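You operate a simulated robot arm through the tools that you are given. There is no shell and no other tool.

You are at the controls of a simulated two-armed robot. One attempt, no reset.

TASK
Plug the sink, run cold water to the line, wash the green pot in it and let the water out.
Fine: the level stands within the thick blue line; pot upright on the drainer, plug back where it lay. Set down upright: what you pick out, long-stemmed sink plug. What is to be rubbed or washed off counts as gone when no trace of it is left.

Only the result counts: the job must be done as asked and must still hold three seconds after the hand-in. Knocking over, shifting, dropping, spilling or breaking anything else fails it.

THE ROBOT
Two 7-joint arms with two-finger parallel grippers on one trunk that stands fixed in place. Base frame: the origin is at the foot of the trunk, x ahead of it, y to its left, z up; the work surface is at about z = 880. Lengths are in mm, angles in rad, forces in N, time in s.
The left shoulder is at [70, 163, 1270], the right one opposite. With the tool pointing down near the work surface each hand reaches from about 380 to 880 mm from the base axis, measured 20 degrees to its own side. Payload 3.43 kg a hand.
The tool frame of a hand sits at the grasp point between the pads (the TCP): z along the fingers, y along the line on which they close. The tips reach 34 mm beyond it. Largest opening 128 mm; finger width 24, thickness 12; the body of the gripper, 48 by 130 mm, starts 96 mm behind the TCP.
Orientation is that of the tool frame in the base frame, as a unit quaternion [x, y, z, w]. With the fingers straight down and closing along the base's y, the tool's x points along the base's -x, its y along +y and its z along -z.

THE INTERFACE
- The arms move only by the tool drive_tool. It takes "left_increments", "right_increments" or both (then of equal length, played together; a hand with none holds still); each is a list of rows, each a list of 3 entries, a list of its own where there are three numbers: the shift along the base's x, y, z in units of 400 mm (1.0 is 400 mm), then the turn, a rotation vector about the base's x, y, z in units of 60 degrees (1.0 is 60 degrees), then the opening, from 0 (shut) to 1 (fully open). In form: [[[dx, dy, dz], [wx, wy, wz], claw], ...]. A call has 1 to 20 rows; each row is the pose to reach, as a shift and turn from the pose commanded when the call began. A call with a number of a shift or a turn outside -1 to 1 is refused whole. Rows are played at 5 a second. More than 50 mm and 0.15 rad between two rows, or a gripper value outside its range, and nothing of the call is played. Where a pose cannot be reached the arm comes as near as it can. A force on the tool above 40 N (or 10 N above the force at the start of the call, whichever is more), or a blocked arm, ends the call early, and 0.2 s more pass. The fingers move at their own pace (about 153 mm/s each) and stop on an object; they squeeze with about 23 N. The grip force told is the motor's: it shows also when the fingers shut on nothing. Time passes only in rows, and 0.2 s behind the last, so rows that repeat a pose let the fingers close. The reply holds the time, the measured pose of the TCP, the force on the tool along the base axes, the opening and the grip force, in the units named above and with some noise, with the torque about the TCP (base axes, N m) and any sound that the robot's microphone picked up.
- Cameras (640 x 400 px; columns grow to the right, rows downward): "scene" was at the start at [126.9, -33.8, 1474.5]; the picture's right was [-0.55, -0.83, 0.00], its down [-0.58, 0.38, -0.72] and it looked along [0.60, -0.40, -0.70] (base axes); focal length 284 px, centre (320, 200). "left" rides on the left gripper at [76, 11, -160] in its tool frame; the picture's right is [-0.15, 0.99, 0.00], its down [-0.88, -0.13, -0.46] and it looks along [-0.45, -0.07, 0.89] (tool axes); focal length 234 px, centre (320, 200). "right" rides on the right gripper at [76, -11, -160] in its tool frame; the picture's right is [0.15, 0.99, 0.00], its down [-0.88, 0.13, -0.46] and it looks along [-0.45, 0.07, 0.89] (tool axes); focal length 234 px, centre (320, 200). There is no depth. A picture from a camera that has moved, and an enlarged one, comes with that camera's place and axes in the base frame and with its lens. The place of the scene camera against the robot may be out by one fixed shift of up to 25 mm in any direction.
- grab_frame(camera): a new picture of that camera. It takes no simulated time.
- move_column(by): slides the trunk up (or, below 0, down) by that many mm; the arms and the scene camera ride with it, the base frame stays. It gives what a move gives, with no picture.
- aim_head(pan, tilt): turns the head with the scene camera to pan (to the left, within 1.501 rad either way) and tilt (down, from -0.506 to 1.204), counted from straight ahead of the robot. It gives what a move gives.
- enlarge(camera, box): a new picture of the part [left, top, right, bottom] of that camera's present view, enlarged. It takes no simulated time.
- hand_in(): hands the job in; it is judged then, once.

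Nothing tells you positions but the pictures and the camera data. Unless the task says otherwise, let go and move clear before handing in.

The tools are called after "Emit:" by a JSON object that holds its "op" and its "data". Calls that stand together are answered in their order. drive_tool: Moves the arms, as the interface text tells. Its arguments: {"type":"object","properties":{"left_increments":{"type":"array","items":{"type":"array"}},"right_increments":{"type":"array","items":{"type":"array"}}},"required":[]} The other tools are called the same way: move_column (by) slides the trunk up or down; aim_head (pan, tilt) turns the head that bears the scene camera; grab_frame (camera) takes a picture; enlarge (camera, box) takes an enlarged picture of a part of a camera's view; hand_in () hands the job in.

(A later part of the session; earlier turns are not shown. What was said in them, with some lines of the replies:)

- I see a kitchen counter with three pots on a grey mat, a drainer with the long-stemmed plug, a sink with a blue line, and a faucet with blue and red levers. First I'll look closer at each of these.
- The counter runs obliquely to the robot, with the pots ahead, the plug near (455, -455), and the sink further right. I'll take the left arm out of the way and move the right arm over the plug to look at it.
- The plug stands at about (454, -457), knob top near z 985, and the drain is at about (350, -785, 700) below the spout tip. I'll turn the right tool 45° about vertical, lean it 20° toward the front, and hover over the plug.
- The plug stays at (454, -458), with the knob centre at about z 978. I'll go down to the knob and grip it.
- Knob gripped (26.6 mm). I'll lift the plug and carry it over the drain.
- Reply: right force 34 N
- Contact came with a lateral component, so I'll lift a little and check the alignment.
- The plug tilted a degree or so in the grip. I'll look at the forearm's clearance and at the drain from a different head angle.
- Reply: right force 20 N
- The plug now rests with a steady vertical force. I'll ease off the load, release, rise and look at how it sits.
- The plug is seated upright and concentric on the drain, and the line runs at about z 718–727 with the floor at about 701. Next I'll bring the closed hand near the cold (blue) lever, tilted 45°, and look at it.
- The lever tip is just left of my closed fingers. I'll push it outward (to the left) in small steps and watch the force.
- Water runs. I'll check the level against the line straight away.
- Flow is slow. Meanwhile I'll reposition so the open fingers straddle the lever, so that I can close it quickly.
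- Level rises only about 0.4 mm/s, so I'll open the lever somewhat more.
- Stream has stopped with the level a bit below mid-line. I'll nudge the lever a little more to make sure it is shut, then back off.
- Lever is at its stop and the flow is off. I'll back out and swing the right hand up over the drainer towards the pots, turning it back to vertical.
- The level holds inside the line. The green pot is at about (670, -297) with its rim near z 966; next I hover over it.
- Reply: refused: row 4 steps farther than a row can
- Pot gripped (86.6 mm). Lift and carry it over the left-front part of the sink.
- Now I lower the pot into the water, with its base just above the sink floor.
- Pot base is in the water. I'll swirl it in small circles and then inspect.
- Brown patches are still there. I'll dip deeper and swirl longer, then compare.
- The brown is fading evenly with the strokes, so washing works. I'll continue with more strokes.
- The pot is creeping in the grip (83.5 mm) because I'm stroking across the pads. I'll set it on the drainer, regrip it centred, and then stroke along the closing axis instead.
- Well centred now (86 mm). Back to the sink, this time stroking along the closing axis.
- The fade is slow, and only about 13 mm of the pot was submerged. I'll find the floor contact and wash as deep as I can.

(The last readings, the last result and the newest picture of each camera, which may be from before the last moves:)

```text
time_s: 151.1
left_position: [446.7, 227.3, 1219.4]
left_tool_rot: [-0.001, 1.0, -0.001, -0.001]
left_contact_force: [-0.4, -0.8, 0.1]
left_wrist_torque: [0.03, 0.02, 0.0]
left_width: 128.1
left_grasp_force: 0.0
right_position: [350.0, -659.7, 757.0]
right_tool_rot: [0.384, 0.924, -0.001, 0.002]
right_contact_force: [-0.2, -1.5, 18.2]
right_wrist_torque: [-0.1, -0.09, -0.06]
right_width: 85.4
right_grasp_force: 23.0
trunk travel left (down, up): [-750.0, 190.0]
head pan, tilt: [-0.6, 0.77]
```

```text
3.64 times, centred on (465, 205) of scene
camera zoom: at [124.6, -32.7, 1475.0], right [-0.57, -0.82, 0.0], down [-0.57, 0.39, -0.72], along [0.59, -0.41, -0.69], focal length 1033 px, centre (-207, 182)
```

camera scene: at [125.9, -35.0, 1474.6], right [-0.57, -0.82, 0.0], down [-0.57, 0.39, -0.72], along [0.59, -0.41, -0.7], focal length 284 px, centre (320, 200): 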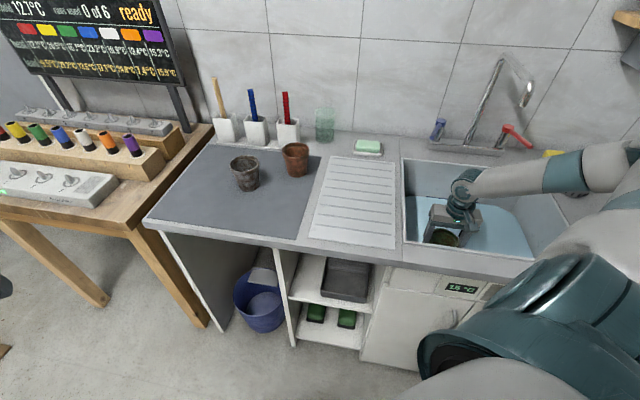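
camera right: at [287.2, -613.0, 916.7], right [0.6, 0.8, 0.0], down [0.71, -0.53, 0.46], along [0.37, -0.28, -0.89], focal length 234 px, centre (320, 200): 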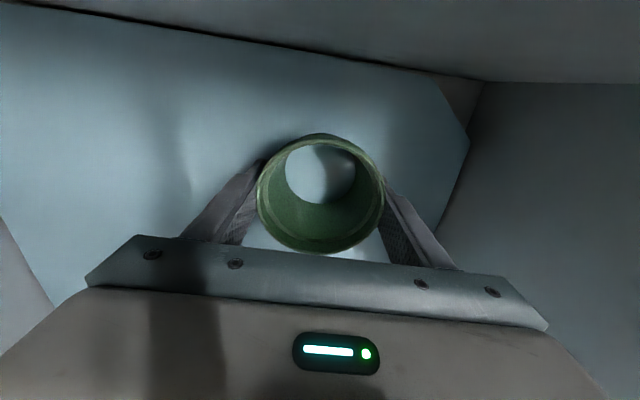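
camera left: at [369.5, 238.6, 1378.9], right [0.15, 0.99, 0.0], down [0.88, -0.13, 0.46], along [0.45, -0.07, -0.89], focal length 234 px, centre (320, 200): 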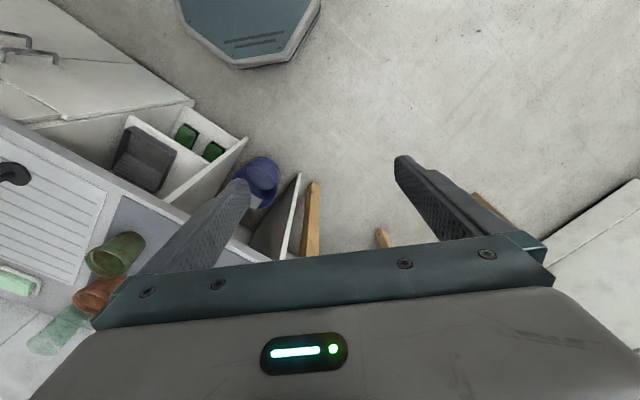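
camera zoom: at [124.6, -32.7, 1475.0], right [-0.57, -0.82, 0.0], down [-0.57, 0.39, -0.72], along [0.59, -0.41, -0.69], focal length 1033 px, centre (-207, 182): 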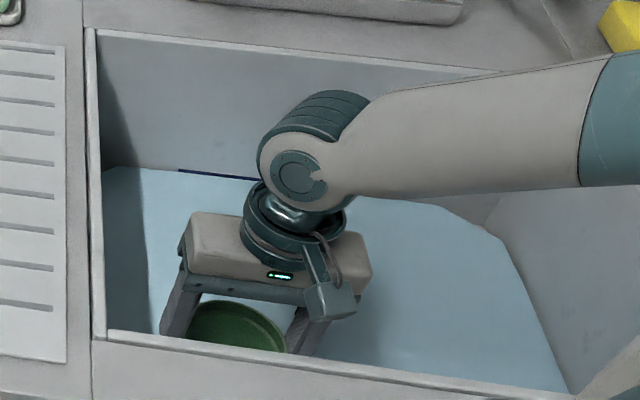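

At full depth the pot suddenly looks plain green. I'll ease off the floor by 2 mm, give it a few more strokes at this depth, then lift and inspect.

Emit:
{"op": "drive_tool", "data": {"right_increments": [[[0, 0, 0.01], [0, 0, 0], 0], [[0, 0, 0.012], [0, 0, 0], 0], [[-0.03, -0.03, 0.012], [0, 0, 0], 0], [[-0.06, -0.06, 0.012], [0, 0, 0], 0], [[-0.03, -0.03, 0.012], [0, 0, 0], 0], [[0, 0, 0.012], [0, 0, 0], 0], [[0.03, 0.03, 0.012], [0, 0, 0], 0], [[0.05, 0.05, 0.012], [0, 0, 0], 0], [[0.03, 0.03, 0.012], [0, 0, 0], 0], [[0, 0, 0.012], [0, 0, 0], 0], [[-0.03, -0.03, 0.012], [0, 0, 0], 0], [[-0.06, -0.06, 0.012], [0, 0, 0], 0], [[-0.03, -0.03, 0.012], [0, 0, 0], 0], [[0, 0, 0.012], [0, 0, 0], 0], [[0.03, 0.03, 0.012], [0, 0, 0], 0], [[0.05, 0.05, 0.012], [0, 0, 0], 0], [[0.03, 0.03, 0.012], [0, 0, 0], 0], [[0, 0, 0.012], [0, 0, 0], 0]]}}

Emit:
{"op": "enlarge", "data": {"camera": "right", "box": [250, 130, 390, 260]}}

Emit:
{"op": "drive_tool", "data": {"right_increments": [[[0, 0, 0.1], [0, 0, 0], 0], [[0, 0, 0.2], [0, 0, 0], 0], [[0, 0, 0.3], [0, 0, 0], 0], [[0, 0, 0.4], [0, 0, 0], 0], [[0, 0, 0.5], [0, 0, 0], 0], [[0, 0, 0.56], [0, 0, 0], 0], [[0, 0, 0.56], [0, 0, 0], 0]]}}

Emit:
{"op": "enlarge", "data": {"camera": "right", "box": [250, 130, 390, 260]}}

Emit:
{"op": "enlarge", "data": {"camera": "scene", "box": [430, 165, 510, 225]}}

```text
time_s: 154.9
left_position: [445.9, 225.8, 1218.4]
left_tool_rot: [-0.001, 1.0, 0.0, 0.0]
left_contact_force: [0.8, -0.4, -0.1]
left_wrist_torque: [-0.03, -0.01, 0.04]
left_width: 128.0
left_grasp_force: 0.2
right_position: [349.0, -660.2, 758.4]
right_tool_rot: [0.383, 0.924, 0.0, 0.001]
right_contact_force: [0.0, -0.2, -0.9]
right_wrist_torque: [0.0, 0.05, 0.02]
right_width: 85.3
right_grasp_force: 22.8
trunk travel left (down, up): [-750.0, 190.0]
head pan, tilt: [-0.6, 0.77]
```

```text
3.08 times, centred on (320, 195) of right
camera zoom: at [286.9, -614.3, 918.0], right [0.6, 0.8, 0.0], down [0.71, -0.53, 0.46], along [0.37, -0.27, -0.89], focal length 720 px, centre (320, 215)
```

zoom: 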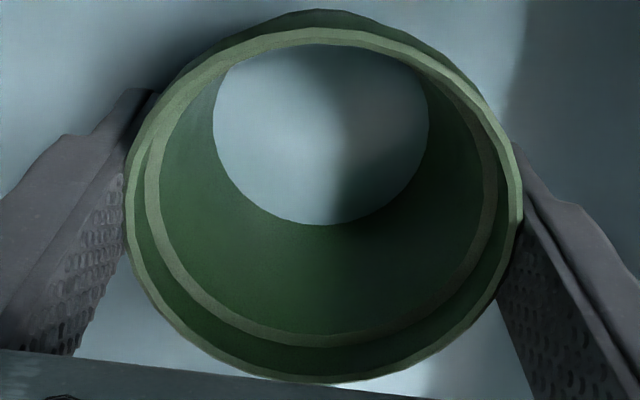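

```text
time_s: 156.5
left_position: [447.4, 225.2, 1219.1]
left_tool_rot: [-0.001, 1.0, 0.0, 0.0]
left_contact_force: [0.1, 0.6, 0.8]
left_wrist_torque: [0.01, 0.03, -0.03]
left_width: 127.8
left_grasp_force: 0.0
right_position: [347.9, -663.2, 982.4]
right_tool_rot: [0.384, 0.923, 0.0, 0.0]
right_contact_force: [0.7, 0.1, -0.4]
right_wrist_torque: [-0.01, -0.01, 0.01]
right_width: 85.2
right_grasp_force: 22.6
trunk travel left (down, up): [-750.0, 190.0]
head pan, tilt: [-0.6, 0.77]
```

```text
3.08 times, centred on (320, 195) of right
camera zoom: at [286.1, -616.2, 1143.1], right [0.6, 0.8, 0.0], down [0.71, -0.53, 0.46], along [0.36, -0.27, -0.89], focal length 720 px, centre (320, 215)
```

zoom: 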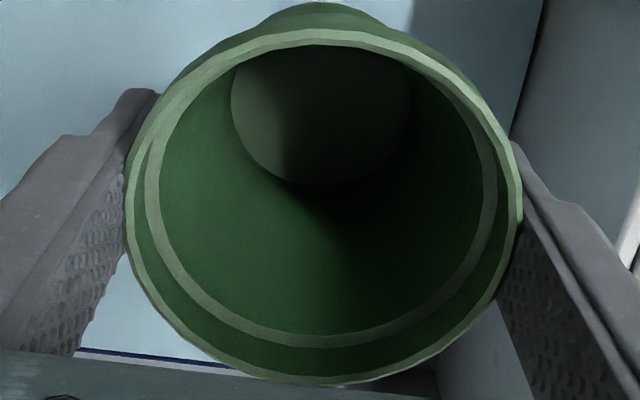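

```text
6.67 times, centred on (470, 195) of scene
camera zoom: at [126.3, -35.4, 1474.5], right [-0.57, -0.82, 0.0], down [-0.57, 0.39, -0.72], along [0.59, -0.41, -0.7], focal length 1894 px, centre (-680, 233)
```

zoom: 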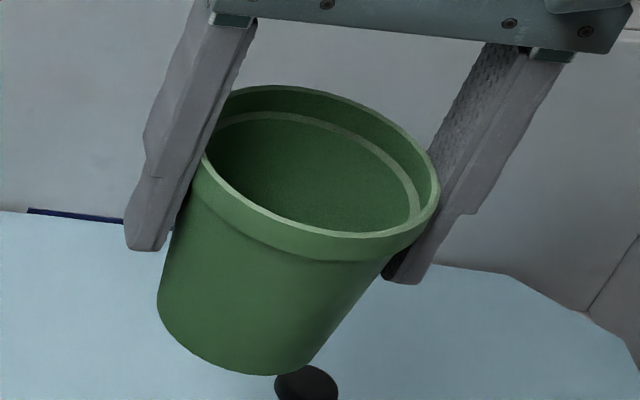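

The pot is completely clean. Now I'll carry it to the drainer.

Emit:
{"op": "drive_tool", "data": {"right_increments": [[[0, 0, 0.07], [0, 0, 0], 0], [[0, 0, 0.14], [0, 0, 0], 0], [[0.03, 0.018, 0.19], [0, 0, 0], 0], [[0.11, 0.064, 0.19], [0, 0, 0], 0], [[0.19, 0.11, 0.19], [0, 0, 0], 0], [[0.27, 0.157, 0.19], [0, 0, 0], 0], [[0.35, 0.203, 0.19], [0, 0, 0], 0], [[0.43, 0.25, 0.19], [0, 0, 0], 0], [[0.51, 0.296, 0.19], [0, 0, 0], 0], [[0.58, 0.336, 0.19], [0, 0, 0], 0], [[0.62, 0.36, 0.19], [0, 0, 0], 0], [[0.62, 0.36, 0.1], [0, 0, 0], 0], [[0.62, 0.36, 0.01], [0, 0, 0], 0], [[0.62, 0.36, -0.04], [0, 0, 0], 0], [[0.62, 0.36, -0.06], [0, 0, 0], 0], [[0.62, 0.36, -0.06], [0, 0, 0], 0]]}}

Emit:
{"op": "drive_tool", "data": {"right_increments": [[[0, 0, -0.005], [0, 0, 0], 0], [[0, 0, -0.01], [0, 0, 0], 0], [[0, 0, -0.01], [0, 0, 0], 0]]}}

Emit:
{"op": "grab_frame", "data": {"camera": "right"}}

Emit:
{"op": "enlarge", "data": {"camera": "scene", "box": [310, 120, 430, 240]}}

```text
time_s: 159.9
left_position: [448.5, 225.1, 1219.1]
left_tool_rot: [-0.002, 1.0, 0.0, 0.0]
left_contact_force: [-0.2, 0.4, 0.1]
left_wrist_torque: [-0.02, -0.04, 0.01]
left_width: 128.0
left_grasp_force: 0.0
right_position: [598.5, -516.1, 958.0]
right_tool_rot: [0.384, 0.923, 0.0, 0.0]
right_contact_force: [0.0, -0.4, -1.6]
right_wrist_torque: [0.03, -0.04, 0.0]
right_width: 84.9
right_grasp_force: 22.6
trunk travel left (down, up): [-750.0, 190.0]
head pan, tilt: [-0.6, 0.77]
```

```text
time_s: 160.7
left_position: [447.4, 225.4, 1218.7]
left_tool_rot: [-0.001, 1.0, 0.0, -0.001]
left_contact_force: [0.2, -0.1, 0.6]
left_wrist_torque: [0.01, 0.0, 0.0]
left_width: 128.0
left_grasp_force: 0.1
right_position: [597.1, -517.4, 955.5]
right_tool_rot: [0.383, 0.924, 0.0, 0.0]
right_contact_force: [0.4, 0.4, -0.9]
right_wrist_torque: [0.0, 0.03, 0.02]
right_width: 84.8
right_grasp_force: 22.9
trunk travel left (down, up): [-750.0, 190.0]
head pan, tilt: [-0.6, 0.77]
```

```text
taken
camera right: at [535.2, -469.7, 1115.5], right [0.6, 0.8, 0.0], down [0.71, -0.53, 0.46], along [0.37, -0.27, -0.89], focal length 234 px, centre (320, 200)
```

right: 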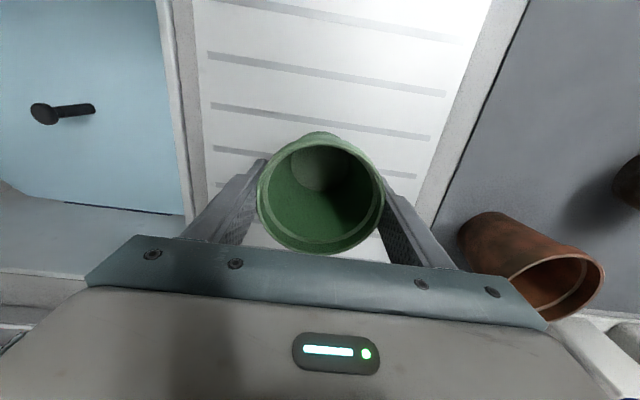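

```text
3.33 times, centred on (370, 180) of scene
camera zoom: at [126.0, -35.0, 1474.6], right [-0.57, -0.82, 0.0], down [-0.57, 0.39, -0.72], along [0.59, -0.41, -0.7], focal length 947 px, centre (153, 267)
```

zoom: 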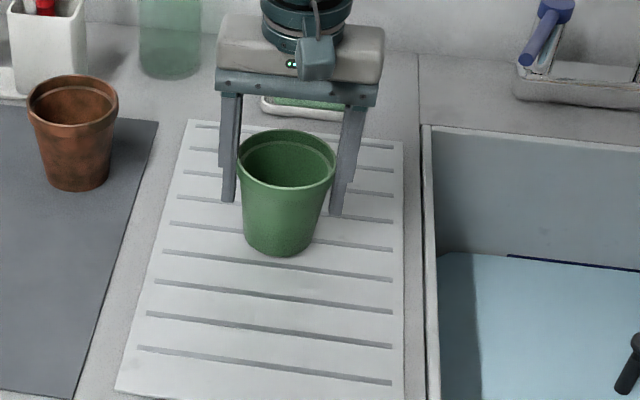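

Emit:
{"op": "drive_tool", "data": {"right_increments": [[[0, 0, -0.005], [0, 0, 0], 0], [[0, 0, -0.009], [0, 0, 0], 0], [[0, 0, -0.009], [0, 0, 0], 0]]}}

Emit:
{"op": "drive_tool", "data": {"right_increments": [[[0, 0, -0.004], [0, 0, 0], 0], [[0, 0, -0.007], [0, 0, 0], 0], [[0, 0, -0.007], [0, 0, 0], 0]]}}

```text
time_s: 161.5
left_position: [447.8, 225.9, 1217.5]
left_tool_rot: [-0.001, 1.0, 0.001, 0.0]
left_contact_force: [-0.6, -0.1, 0.5]
left_wrist_torque: [-0.01, -0.03, -0.03]
left_width: 128.0
left_grasp_force: 0.1
right_position: [596.5, -515.7, 952.5]
right_tool_rot: [0.384, 0.923, -0.001, 0.0]
right_contact_force: [-0.1, 0.2, 0.5]
right_wrist_torque: [0.0, 0.02, -0.01]
right_width: 85.1
right_grasp_force: 23.3
trunk travel left (down, up): [-750.0, 190.0]
head pan, tilt: [-0.6, 0.77]
```

```text
time_s: 162.3
left_position: [446.9, 227.1, 1218.3]
left_tool_rot: [-0.001, 1.0, 0.0, 0.0]
left_contact_force: [0.0, 0.3, 0.1]
left_wrist_torque: [-0.02, -0.01, 0.01]
left_width: 128.2
left_grasp_force: 0.0
right_position: [596.3, -515.5, 951.5]
right_tool_rot: [0.383, 0.924, 0.0, 0.001]
right_contact_force: [-1.7, 1.2, 7.6]
right_wrist_torque: [-0.04, -0.05, -0.01]
right_width: 85.0
right_grasp_force: 23.1
trunk travel left (down, up): [-750.0, 190.0]
head pan, tilt: [-0.6, 0.77]
```

Contact with the drainer (about 8 N). I'll release gently and rise straight up.

Emit:
{"op": "drive_tool", "data": {"right_increments": [[[0, 0, 0.002], [0, 0, 0], 0], [[0, 0, 0.002], [0, 0, 0], 0.68], [[0, 0, 0.002], [0, 0, 0], 0.72], [[0, 0, 0.002], [0, 0, 0], 0.85], [[0, 0, 0.002], [0, 0, 0], 1], [[0, 0, 0.002], [0, 0, 0], 1]]}}

Emit:
{"op": "enlarge", "data": {"camera": "scene", "box": [310, 120, 430, 240]}}

Emit:
{"op": "grab_frame", "data": {"camera": "right"}}

```text
time_s: 163.7
left_position: [447.4, 226.7, 1217.6]
left_tool_rot: [-0.001, 1.0, 0.0, 0.0]
left_contact_force: [-0.1, 0.7, -1.0]
left_wrist_torque: [0.0, -0.03, -0.02]
left_width: 127.8
left_grasp_force: 0.1
right_position: [597.6, -516.7, 950.5]
right_tool_rot: [0.384, 0.923, 0.0, 0.0]
right_contact_force: [0.5, 0.0, -0.4]
right_wrist_torque: [-0.03, -0.01, 0.03]
right_width: 128.1
right_grasp_force: 0.1
trunk travel left (down, up): [-750.0, 190.0]
head pan, tilt: [-0.6, 0.77]
```

```text
3.33 times, centred on (370, 180) of scene
camera zoom: at [126.0, -34.9, 1474.6], right [-0.57, -0.82, 0.0], down [-0.57, 0.39, -0.72], along [0.59, -0.41, -0.7], focal length 947 px, centre (153, 267)
```

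zoom: 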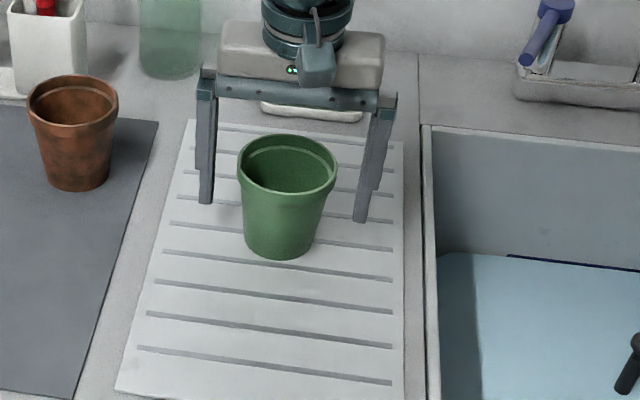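

```text
taken
camera right: at [534.3, -470.1, 1110.4], right [0.6, 0.8, 0.0], down [0.71, -0.53, 0.46], along [0.37, -0.27, -0.89], focal length 234 px, centre (320, 200)
```

right: 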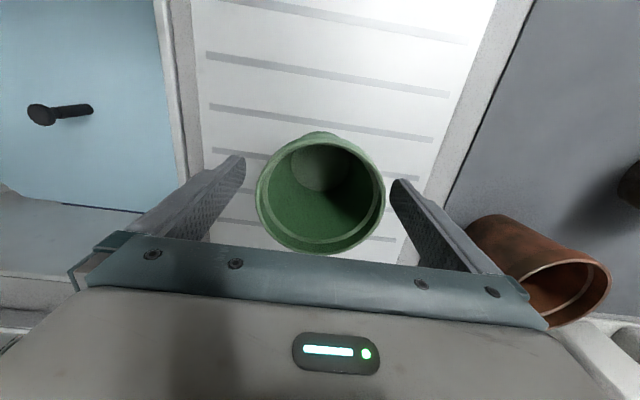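

Pot stands upright on the drainer. I'll rise and go back to the plug with the hand leaning 20° again.

Emit:
{"op": "drive_tool", "data": {"right_increments": [[[0, 0, 0.09], [0, 0, 0], 1], [[0, 0, 0.18], [0, 0, 0], 1], [[0, 0, 0.27], [0, 0, 0], 1], [[0, 0, 0.35], [0, 0, 0], 1], [[-0.08, -0.063, 0.35], [-0.026, -0.026, 0], 1], [[-0.16, -0.126, 0.35], [-0.052, -0.052, 0], 1], [[-0.24, -0.189, 0.33], [-0.078, -0.078, 0], 1], [[-0.32, -0.252, 0.3], [-0.105, -0.105, 0], 1], [[-0.4, -0.316, 0.26], [-0.131, -0.131, 0], 1], [[-0.48, -0.379, 0.22], [-0.157, -0.157, 0], 1], [[-0.56, -0.442, 0.18], [-0.183, -0.183, 0], 1], [[-0.64, -0.505, 0.13], [-0.21, -0.21, 0], 1], [[-0.7275, -0.574, 0.074], [-0.2357, -0.2357, 0], 1], [[-0.7275, -0.574, 0.074], [-0.2357, -0.2357, 0], 1]]}}

Emit:
{"op": "grab_frame", "data": {"camera": "right"}}

Emit:
{"op": "grab_frame", "data": {"camera": "scene"}}

```text
time_s: 166.7
left_position: [448.1, 226.6, 1219.0]
left_tool_rot: [-0.001, 1.0, 0.0, 0.0]
left_contact_force: [-0.5, -0.5, -0.5]
left_wrist_torque: [-0.01, -0.01, 0.0]
left_width: 127.9
left_grasp_force: 0.0
right_position: [309.3, -748.2, 981.8]
right_tool_rot: [0.378, 0.909, -0.067, 0.161]
right_contact_force: [0.8, -0.8, -0.1]
right_wrist_torque: [-0.02, -0.02, 0.01]
right_width: 128.0
right_grasp_force: 0.2
trunk travel left (down, up): [-750.0, 190.0]
head pan, tilt: [-0.6, 0.77]
```

```text
taken
camera right: at [210.6, -665.4, 1106.3], right [0.6, 0.8, -0.05], down [0.57, -0.38, 0.73], along [0.56, -0.47, -0.68], focal length 234 px, centre (320, 200)
```

right: 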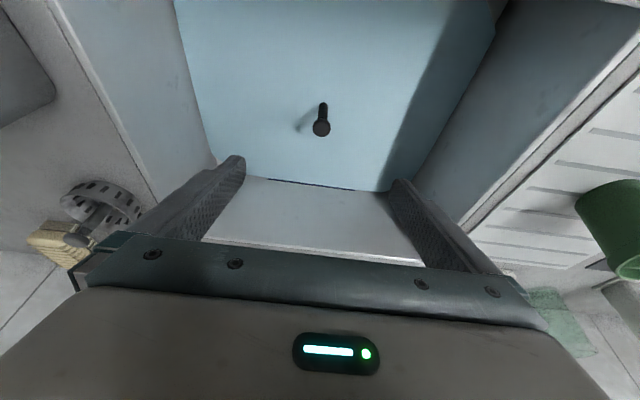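

```text
taken
camera scene: at [126.7, -35.2, 1474.5], right [-0.57, -0.82, 0.0], down [-0.57, 0.39, -0.72], along [0.59, -0.41, -0.7], focal length 284 px, centre (320, 200)
```

scene: 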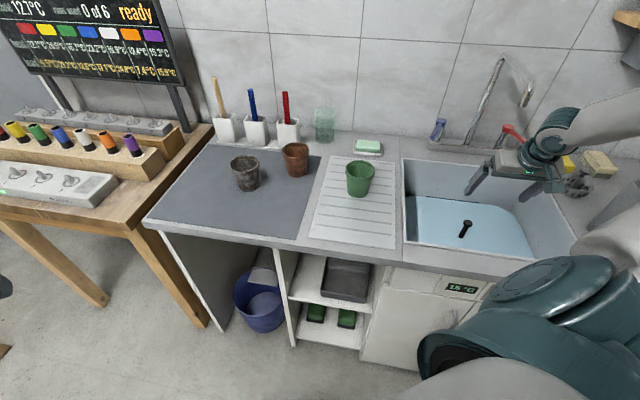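

Emit:
{"op": "enlarge", "data": {"camera": "right", "box": [240, 160, 400, 220]}}

Emit:
{"op": "drive_tool", "data": {"right_increments": [[[0.04, -0.04, -0.09], [0, 0, 0], 1], [[0.07, -0.067, -0.19], [0, 0, 0], 1], [[0.09, -0.086, -0.29], [0, 0, 0], 1], [[0.1, -0.095, -0.38], [0, 0, 0], 1], [[0.1, -0.095, -0.44], [0, 0, 0], 1], [[0.1, -0.095, -0.4825], [0, 0, 0], 1], [[0.1, -0.095, -0.4825], [0, 0, 0], 1]]}}

Emit:
{"op": "grab_frame", "data": {"camera": "right"}}

Emit:
{"op": "enlarge", "data": {"camera": "scene", "box": [400, 150, 540, 260]}}

```text
4.00 times, centred on (320, 190) of right
camera zoom: at [210.6, -665.4, 1106.3], right [0.6, 0.8, -0.05], down [0.57, -0.38, 0.73], along [0.56, -0.47, -0.68], focal length 937 px, centre (320, 240)
```

zoom: 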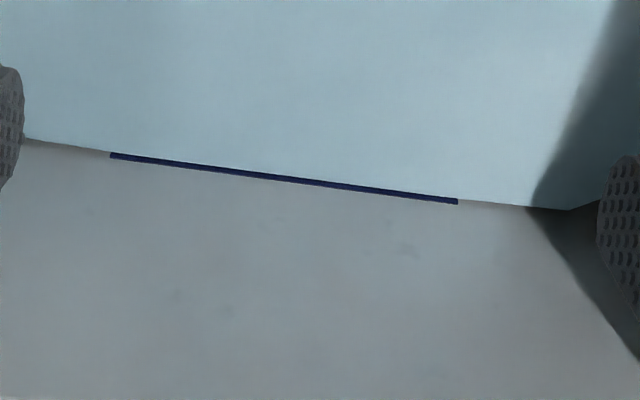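

```text
time_s: 168.3
left_position: [447.7, 225.1, 1218.5]
left_tool_rot: [-0.001, 1.0, 0.001, 0.0]
left_contact_force: [0.1, -0.1, 0.3]
left_wrist_torque: [-0.01, 0.02, 0.0]
left_width: 128.0
left_grasp_force: 0.0
right_position: [343.9, -783.7, 788.0]
right_tool_rot: [0.378, 0.91, -0.066, 0.161]
right_contact_force: [-0.7, 0.0, 0.4]
right_wrist_torque: [0.0, -0.05, 0.0]
right_width: 128.0
right_grasp_force: 0.1
trunk travel left (down, up): [-750.0, 190.0]
head pan, tilt: [-0.6, 0.77]
```

```text
taken
camera right: at [246.7, -702.1, 912.2], right [0.6, 0.8, -0.05], down [0.57, -0.38, 0.73], along [0.56, -0.47, -0.68], focal length 234 px, centre (320, 200)
```

right: 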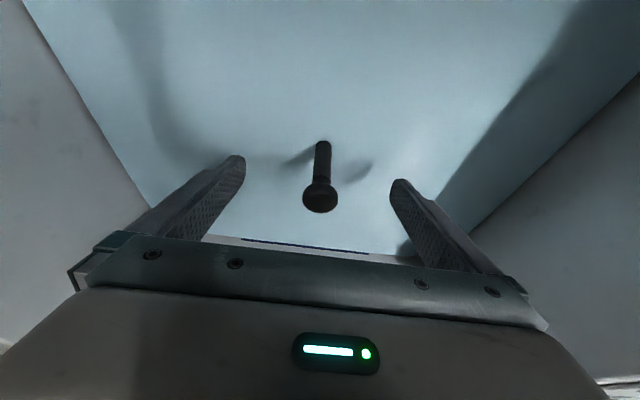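

```text
3.64 times, centred on (470, 205) of scene
camera zoom: at [125.9, -34.9, 1474.6], right [-0.57, -0.82, 0.0], down [-0.57, 0.39, -0.72], along [0.59, -0.41, -0.7], focal length 1033 px, centre (-226, 182)
```

zoom: 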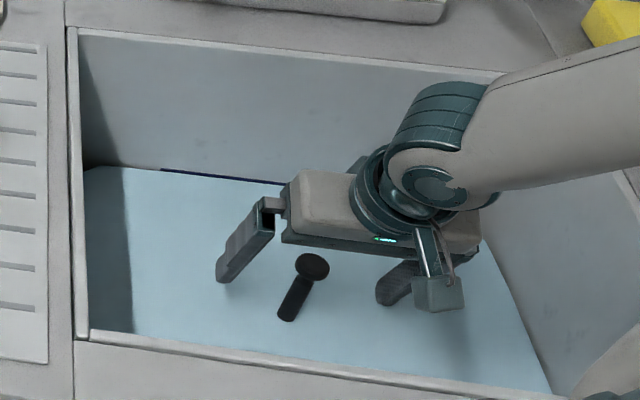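

Level is still inside the line. I'll centre on the knob, grip it, and pull the plug.

Emit:
{"op": "drive_tool", "data": {"right_increments": [[[0.01, -0.008, 0], [0, 0, 0], 1], [[0.01, -0.008, 0], [0, 0, 0], 1], [[0.01, -0.008, 0], [0, 0, 0], 0.5], [[0.01, -0.008, 0], [0, 0, 0], 0], [[0.01, -0.008, 0], [0, 0, 0], 0], [[0.01, -0.008, 0], [0, 0, 0], 0]]}}

Emit:
{"op": "grab_frame", "data": {"camera": "right"}}

```text
time_s: 169.7
left_position: [446.8, 225.4, 1218.0]
left_tool_rot: [0.0, 1.0, 0.0, 0.001]
left_contact_force: [-0.2, 0.2, -0.6]
left_wrist_torque: [0.01, -0.02, 0.0]
left_width: 128.0
left_grasp_force: 0.1
right_position: [350.7, -788.1, 787.3]
right_tool_rot: [0.378, 0.91, -0.067, 0.16]
right_contact_force: [0.5, -0.3, 0.8]
right_wrist_torque: [-0.01, -0.01, 0.02]
right_width: 26.5
right_grasp_force: 23.2
trunk travel left (down, up): [-750.0, 190.0]
head pan, tilt: [-0.6, 0.77]
```

```text
taken
camera right: at [251.7, -705.7, 912.5], right [0.6, 0.8, -0.05], down [0.57, -0.38, 0.73], along [0.56, -0.47, -0.68], focal length 234 px, centre (320, 200)
```

right: 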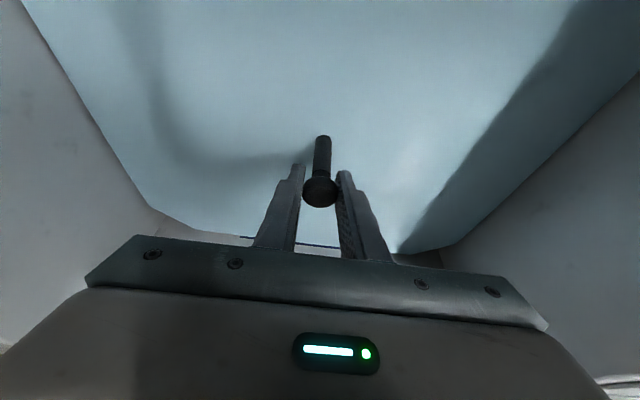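

Emit:
{"op": "drive_tool", "data": {"right_increments": [[[0, 0, 0.02], [0, 0, 0], 0], [[0, 0, 0.06], [0, 0, 0], 0], [[0, 0, 0.15], [0, 0, 0], 0], [[0, 0, 0.26], [0, 0, 0], 0], [[0, 0, 0.37], [0, 0, 0], 0], [[0, 0, 0.48], [0, 0, 0], 0], [[0, 0, 0.59], [0, 0, 0], 0], [[0, 0, 0.68], [0, 0, 0], 0], [[0, 0, 0.68], [0, 0, 0], 0]]}}

Emit:
{"op": "grab_frame", "data": {"camera": "right"}}

Emit:
{"op": "grab_frame", "data": {"camera": "scene"}}

```text
time_s: 171.7
left_position: [447.4, 225.9, 1218.8]
left_tool_rot: [-0.001, 1.0, 0.0, 0.0]
left_contact_force: [0.4, 0.1, -0.7]
left_wrist_torque: [0.04, 0.03, -0.03]
left_width: 128.1
left_grasp_force: 0.0
right_position: [352.3, -787.8, 1057.9]
right_tool_rot: [0.377, 0.91, -0.067, 0.16]
right_contact_force: [-0.4, 0.3, -1.0]
right_wrist_torque: [-0.03, 0.0, 0.01]
right_width: 26.1
right_grasp_force: 23.1
trunk travel left (down, up): [-750.0, 190.0]
head pan, tilt: [-0.6, 0.77]
```

```text
taken
camera right: at [253.2, -705.1, 1182.7], right [0.6, 0.8, -0.05], down [0.57, -0.38, 0.73], along [0.56, -0.47, -0.68], focal length 234 px, centre (320, 200)
```

right: 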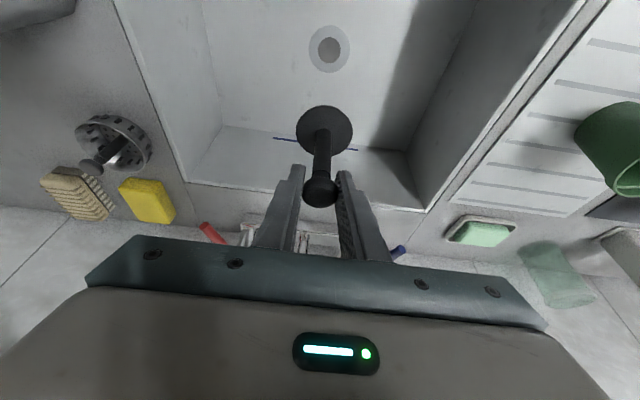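

```text
taken
camera scene: at [126.4, -35.6, 1474.5], right [-0.57, -0.82, 0.0], down [-0.57, 0.39, -0.72], along [0.59, -0.41, -0.7], focal length 284 px, centre (320, 200)
```

scene: 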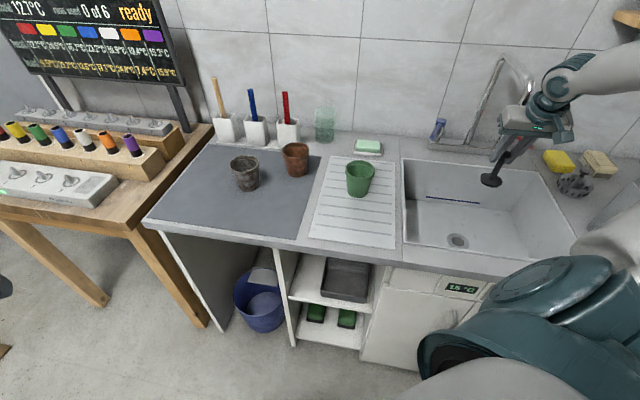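

The sink has drained. Now I'll carry the plug back to its place on the drainer.

Emit:
{"op": "drive_tool", "data": {"right_increments": [[[0.026, 0.082, 0], [0, 0, 0], 0], [[0.051, 0.165, 0], [0, 0, 0], 0], [[0.077, 0.247, 0], [0, 0, 0], 0], [[0.103, 0.329, 0], [0, 0, 0], 0], [[0.1285, 0.4115, 0], [0, 0, 0], 0], [[0.154, 0.494, 0], [0, 0, 0], 0], [[0.18, 0.576, 0], [0, 0, 0], 0], [[0.206, 0.658, 0], [0, 0, 0], 0], [[0.231, 0.741, 0], [0, 0, 0], 0], [[0.257, 0.823, 0], [0, 0, 0], 0], [[0.257, 0.823, -0.08], [0, 0, 0], 0], [[0.257, 0.823, -0.14], [0, 0, 0], 0], [[0.257, 0.823, -0.17], [0, 0, 0], 0], [[0.257, 0.823, -0.17], [0, 0, 0], 0]]}}

Emit:
{"op": "grab_frame", "data": {"camera": "right"}}

Emit:
{"op": "enlarge", "data": {"camera": "scene", "box": [320, 150, 440, 260]}}

```text
time_s: 174.7
left_position: [447.6, 224.9, 1219.0]
left_tool_rot: [-0.001, 1.0, 0.0, 0.0]
left_contact_force: [-0.3, -0.5, 0.1]
left_wrist_torque: [0.01, 0.02, 0.02]
left_width: 128.2
left_grasp_force: 0.1
right_position: [452.3, -457.9, 991.7]
right_tool_rot: [0.378, 0.909, -0.066, 0.161]
right_contact_force: [0.2, 0.5, -0.7]
right_wrist_torque: [0.01, 0.0, 0.0]
right_width: 26.5
right_grasp_force: 23.0
trunk travel left (down, up): [-750.0, 190.0]
head pan, tilt: [-0.6, 0.77]
```

```text
taken
camera right: at [354.4, -375.3, 1116.2], right [0.6, 0.8, -0.05], down [0.57, -0.38, 0.73], along [0.56, -0.47, -0.68], focal length 234 px, centre (320, 200)
```

right: 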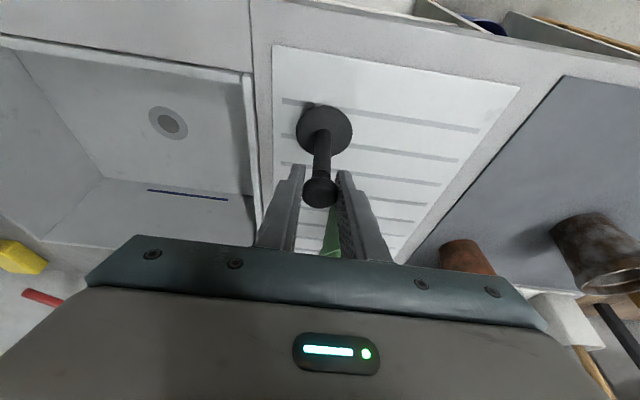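

```text
3.64 times, centred on (380, 205) of scene
camera zoom: at [125.4, -35.8, 1474.6], right [-0.57, -0.82, 0.0], down [-0.57, 0.39, -0.72], along [0.59, -0.41, -0.7], focal length 1033 px, centre (102, 182)
```

zoom: 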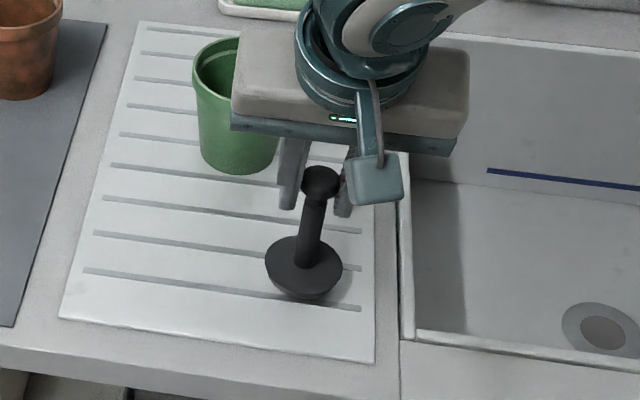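

Emit:
{"op": "drive_tool", "data": {"right_increments": [[[0.002, -0.001, -0.008], [0, 0, 0], 0], [[0.002, -0.001, -0.015], [0, 0, 0], 0], [[0.002, -0.001, -0.015], [0, 0, 0], 0]]}}

Emit:
{"op": "drive_tool", "data": {"right_increments": [[[0, 0, -0.005], [0, 0, 0], 0], [[0, 0, -0.008], [0, 0, 0], 0], [[0, 0, -0.008], [0, 0, 0], 0]]}}

Emit:
{"op": "aim_head", "data": {"pan": -0.583, "tilt": 0.77}}

Emit:
{"op": "enlarge", "data": {"camera": "scene", "box": [340, 190, 420, 250]}}

```text
time_s: 175.5
left_position: [447.2, 225.5, 1217.9]
left_tool_rot: [-0.001, 1.0, 0.001, 0.0]
left_contact_force: [0.4, -0.6, -1.0]
left_wrist_torque: [0.0, -0.01, -0.03]
left_width: 128.0
left_grasp_force: 0.0
right_position: [451.9, -458.1, 985.0]
right_tool_rot: [0.378, 0.909, -0.067, 0.161]
right_contact_force: [-1.3, -0.4, -0.3]
right_wrist_torque: [-0.01, 0.01, 0.0]
right_width: 26.4
right_grasp_force: 22.9
trunk travel left (down, up): [-750.0, 190.0]
head pan, tilt: [-0.6, 0.77]
```

```text
time_s: 176.3
left_position: [448.3, 226.4, 1218.8]
left_tool_rot: [-0.001, 1.0, 0.0, 0.001]
left_contact_force: [-0.1, 1.4, 0.2]
left_wrist_torque: [-0.02, 0.04, 0.02]
left_width: 128.1
left_grasp_force: 0.1
right_position: [453.2, -459.0, 982.5]
right_tool_rot: [0.378, 0.909, -0.066, 0.16]
right_contact_force: [0.2, -0.6, -1.3]
right_wrist_torque: [-0.02, 0.01, -0.03]
right_width: 26.1
right_grasp_force: 22.8
trunk travel left (down, up): [-750.0, 190.0]
head pan, tilt: [-0.6, 0.77]
```

```text
time_s: 176.9
left_position: [447.8, 227.3, 1217.7]
left_tool_rot: [-0.002, 1.0, 0.0, 0.0]
left_contact_force: [0.2, 0.1, -0.4]
left_wrist_torque: [-0.03, 0.03, 0.01]
left_width: 128.2
left_grasp_force: 0.1
right_position: [453.3, -457.5, 982.5]
right_tool_rot: [0.378, 0.909, -0.066, 0.16]
right_contact_force: [-0.5, -0.3, 0.3]
right_wrist_torque: [-0.01, 0.0, -0.03]
right_width: 26.8
right_grasp_force: 23.2
trunk travel left (down, up): [-750.0, 190.0]
head pan, tilt: [-0.583, 0.77]
```

```text
6.67 times, centred on (380, 220) of scene
camera zoom: at [126.8, -33.8, 1474.6], right [-0.55, -0.83, 0.0], down [-0.58, 0.38, -0.72], along [0.6, -0.4, -0.7], focal length 1894 px, centre (-80, 67)
```

zoom: 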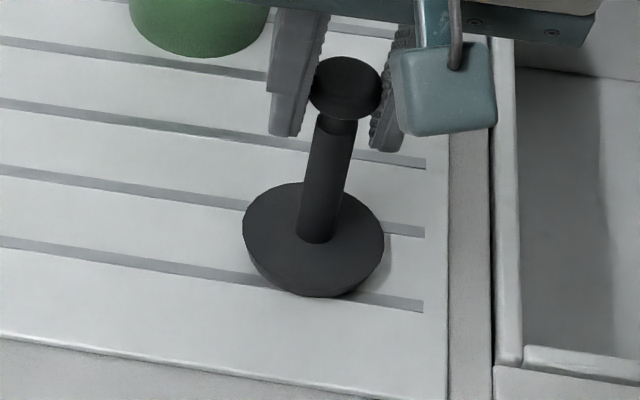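

Nearly identical to the original position (within about 1–2 mm). I'll lower the last couple of millimetres to contact.

Emit:
{"op": "drive_tool", "data": {"right_increments": [[[0.002, 0.0025, -0.003], [0, 0, 0], 0], [[0.002, 0.0025, -0.006], [0, 0, 0], 0], [[0.002, 0.0025, -0.006], [0, 0, 0], 0]]}}

Emit:
{"op": "enlarge", "data": {"camera": "scene", "box": [340, 190, 420, 250]}}

```text
time_s: 177.7
left_position: [447.4, 225.8, 1218.8]
left_tool_rot: [-0.001, 1.0, 0.0, 0.0]
left_contact_force: [0.6, 0.6, -0.3]
left_wrist_torque: [0.01, 0.0, -0.01]
left_width: 128.1
left_grasp_force: 0.2
right_position: [454.9, -459.1, 979.5]
right_tool_rot: [0.377, 0.909, -0.067, 0.162]
right_contact_force: [0.0, -0.6, 1.6]
right_wrist_torque: [0.04, 0.02, 0.01]
right_width: 26.7
right_grasp_force: 23.0
trunk travel left (down, up): [-750.0, 190.0]
head pan, tilt: [-0.583, 0.77]
```

```text
6.67 times, centred on (380, 220) of scene
camera zoom: at [126.7, -33.7, 1474.6], right [-0.55, -0.83, 0.0], down [-0.58, 0.38, -0.72], along [0.6, -0.4, -0.7], focal length 1894 px, centre (-80, 67)
```

zoom: 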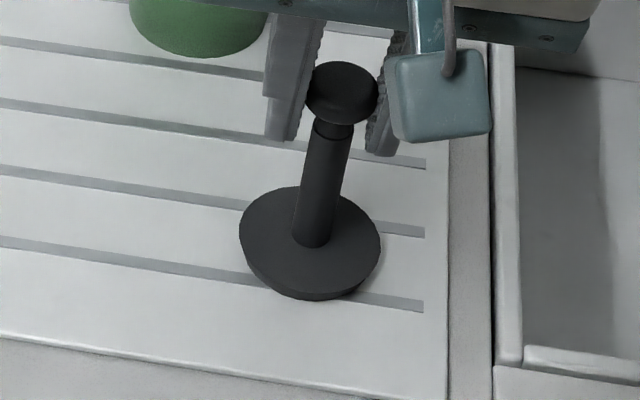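

Emit:
{"op": "drive_tool", "data": {"right_increments": [[[0, 0, -0.002], [0, 0, 0], 0], [[0, 0, -0.002], [0, 0, 0], 0], [[0, 0, -0.002], [0, 0, 0], 0.25], [[0, 0, -0.002], [0, 0, 0], 0.35], [[0, 0, -0.002], [0, 0, 0], 0.6], [[0, 0, -0.002], [0, 0, 0], 1], [[0, 0, -0.002], [0, 0, 0], 1]]}}

Emit:
{"op": "enlarge", "data": {"camera": "scene", "box": [340, 190, 420, 250]}}

Emit:
{"op": "grab_frame", "data": {"camera": "right"}}

```text
time_s: 179.3
left_position: [447.6, 225.7, 1218.4]
left_tool_rot: [-0.001, 1.0, 0.0, 0.0]
left_contact_force: [-0.3, 0.0, 0.8]
left_wrist_torque: [0.03, 0.01, 0.0]
left_width: 128.2
left_grasp_force: 0.2
right_position: [455.1, -456.8, 978.0]
right_tool_rot: [0.378, 0.909, -0.067, 0.16]
right_contact_force: [0.8, 0.1, 0.6]
right_wrist_torque: [0.03, -0.02, 0.01]
right_width: 128.3
right_grasp_force: 0.1
trunk travel left (down, up): [-750.0, 190.0]
head pan, tilt: [-0.583, 0.77]
```

```text
6.67 times, centred on (380, 220) of scene
camera zoom: at [126.7, -33.7, 1474.6], right [-0.55, -0.83, 0.0], down [-0.58, 0.38, -0.72], along [0.6, -0.4, -0.7], focal length 1894 px, centre (-80, 67)
```

zoom: 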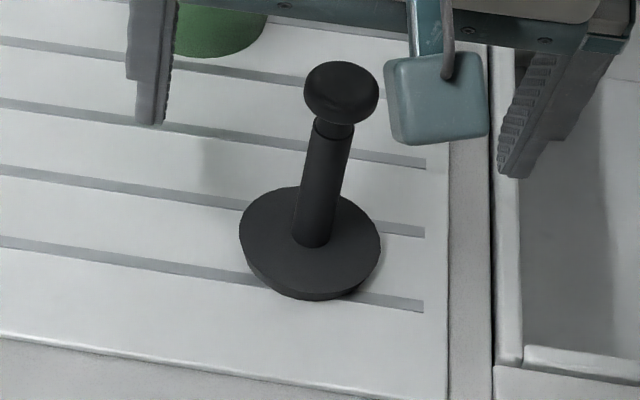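

```text
taken
camera right: at [357.0, -375.2, 1102.6], right [0.6, 0.8, -0.05], down [0.57, -0.38, 0.73], along [0.56, -0.47, -0.68], focal length 234 px, centre (320, 200)
```

right: 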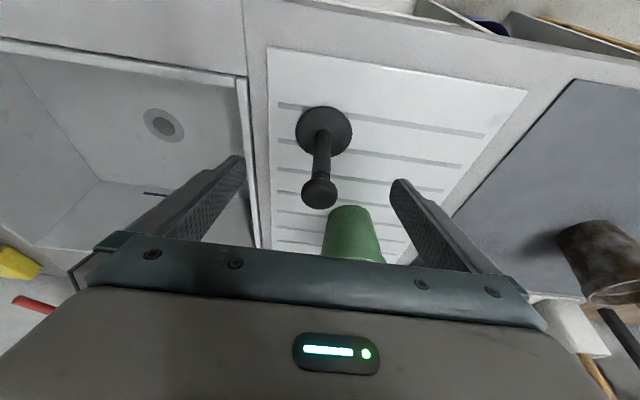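

The plug stands exactly where it lay. I'll rise clear and take a last look.

Emit:
{"op": "drive_tool", "data": {"right_increments": [[[0, 0, 0.08], [0, 0, 0], 1], [[0, 0, 0.18], [0, 0, 0], 1], [[0, 0, 0.28], [0, 0, 0], 1], [[0, 0, 0.38], [0, 0, 0], 1], [[-0.03, 0.01, 0.48], [0, 0, 0], 1], [[-0.08, 0.03, 0.56], [0, 0, 0], 1], [[-0.08, 0.03, 0.56], [0, 0, 0], 1]]}}

Emit:
{"op": "grab_frame", "data": {"camera": "scene"}}

Emit:
{"op": "grab_frame", "data": {"camera": "right"}}

Emit:
{"op": "enlarge", "data": {"camera": "scene", "box": [310, 120, 550, 270]}}

```text
time_s: 180.9
left_position: [448.9, 226.2, 1218.3]
left_tool_rot: [-0.001, 1.0, 0.0, 0.0]
left_contact_force: [0.6, 0.6, -0.9]
left_wrist_torque: [0.0, 0.04, -0.02]
left_width: 128.0
left_grasp_force: 0.0
right_position: [422.0, -445.4, 1201.6]
right_tool_rot: [0.378, 0.909, -0.068, 0.16]
right_contact_force: [0.4, 0.7, 0.3]
right_wrist_torque: [0.03, 0.05, 0.02]
right_width: 128.0
right_grasp_force: 0.2
trunk travel left (down, up): [-750.0, 190.0]
head pan, tilt: [-0.583, 0.77]
```

```text
taken
camera scene: at [127.8, -34.2, 1474.4], right [-0.55, -0.83, 0.0], down [-0.58, 0.38, -0.72], along [0.6, -0.4, -0.7], focal length 284 px, centre (320, 200)
```

scene: 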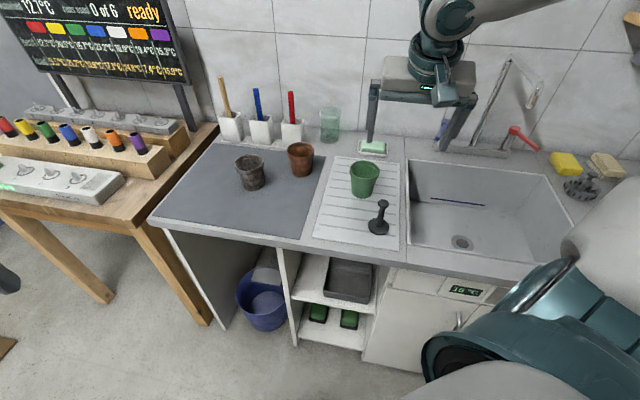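

```text
taken
camera right: at [323.8, -362.1, 1326.6], right [0.6, 0.8, -0.05], down [0.57, -0.38, 0.73], along [0.56, -0.47, -0.68], focal length 234 px, centre (320, 200)
```

right: 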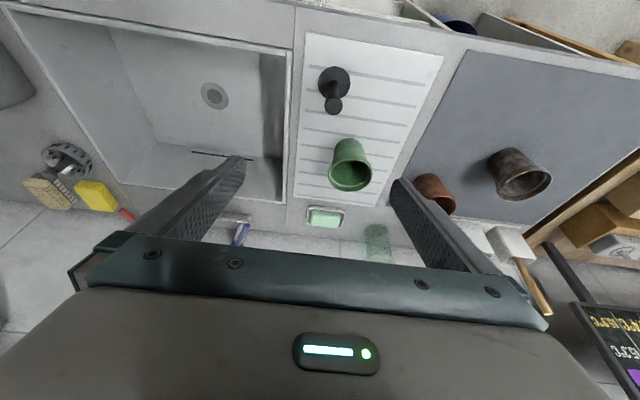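

```text
2.67 times, centred on (430, 195) of scene
camera zoom: at [127.8, -34.2, 1474.4], right [-0.55, -0.83, 0.0], down [-0.58, 0.38, -0.72], along [0.6, -0.4, -0.7], focal length 758 px, centre (27, 213)
```

zoom: 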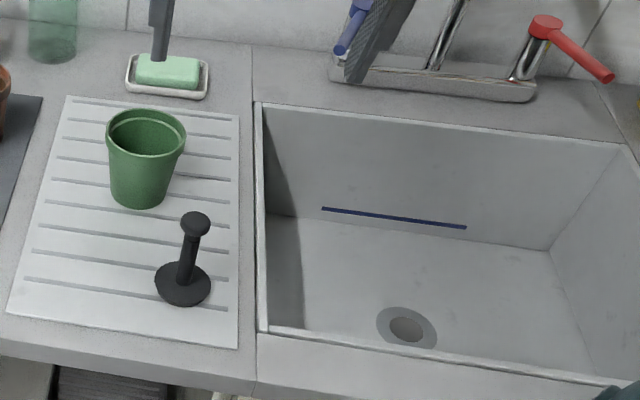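

The sink is empty and the tap is shut. The clean green pot stands upright on the drainer, the plug is upright at its old place, and both hands are clear, so I hand in.

Emit:
{"op": "hand_in", "data": {}}

```text
The job is handed in.
```

The green pot is washed and stands upright on the drainer. The water has been let out, the plug is back upright where it lay, and the job is handed in; no verdict came back with the hand-in.

- **Filling:** The cold water was shut off with the level a little below the middle of the thick blue line. It was still inside the line when I pulled the plug.
- **Washing:** Shallow dips only faded the dirt. It cleared completely once the pot was lowered to the sink floor, and I saw no trace of brown inside or outside afterwards.
- **Regripping:** The pot began to slip in the grip during the early strokes. I set it on the drainer, took a fresh hold and carried on; nothing was dropped.
- **Final state:** The cold lever is at its stop and the spout is dry. The plug is within about 1 mm of its starting position in the camera view. Nothing else looks shifted, and both hands are clear.
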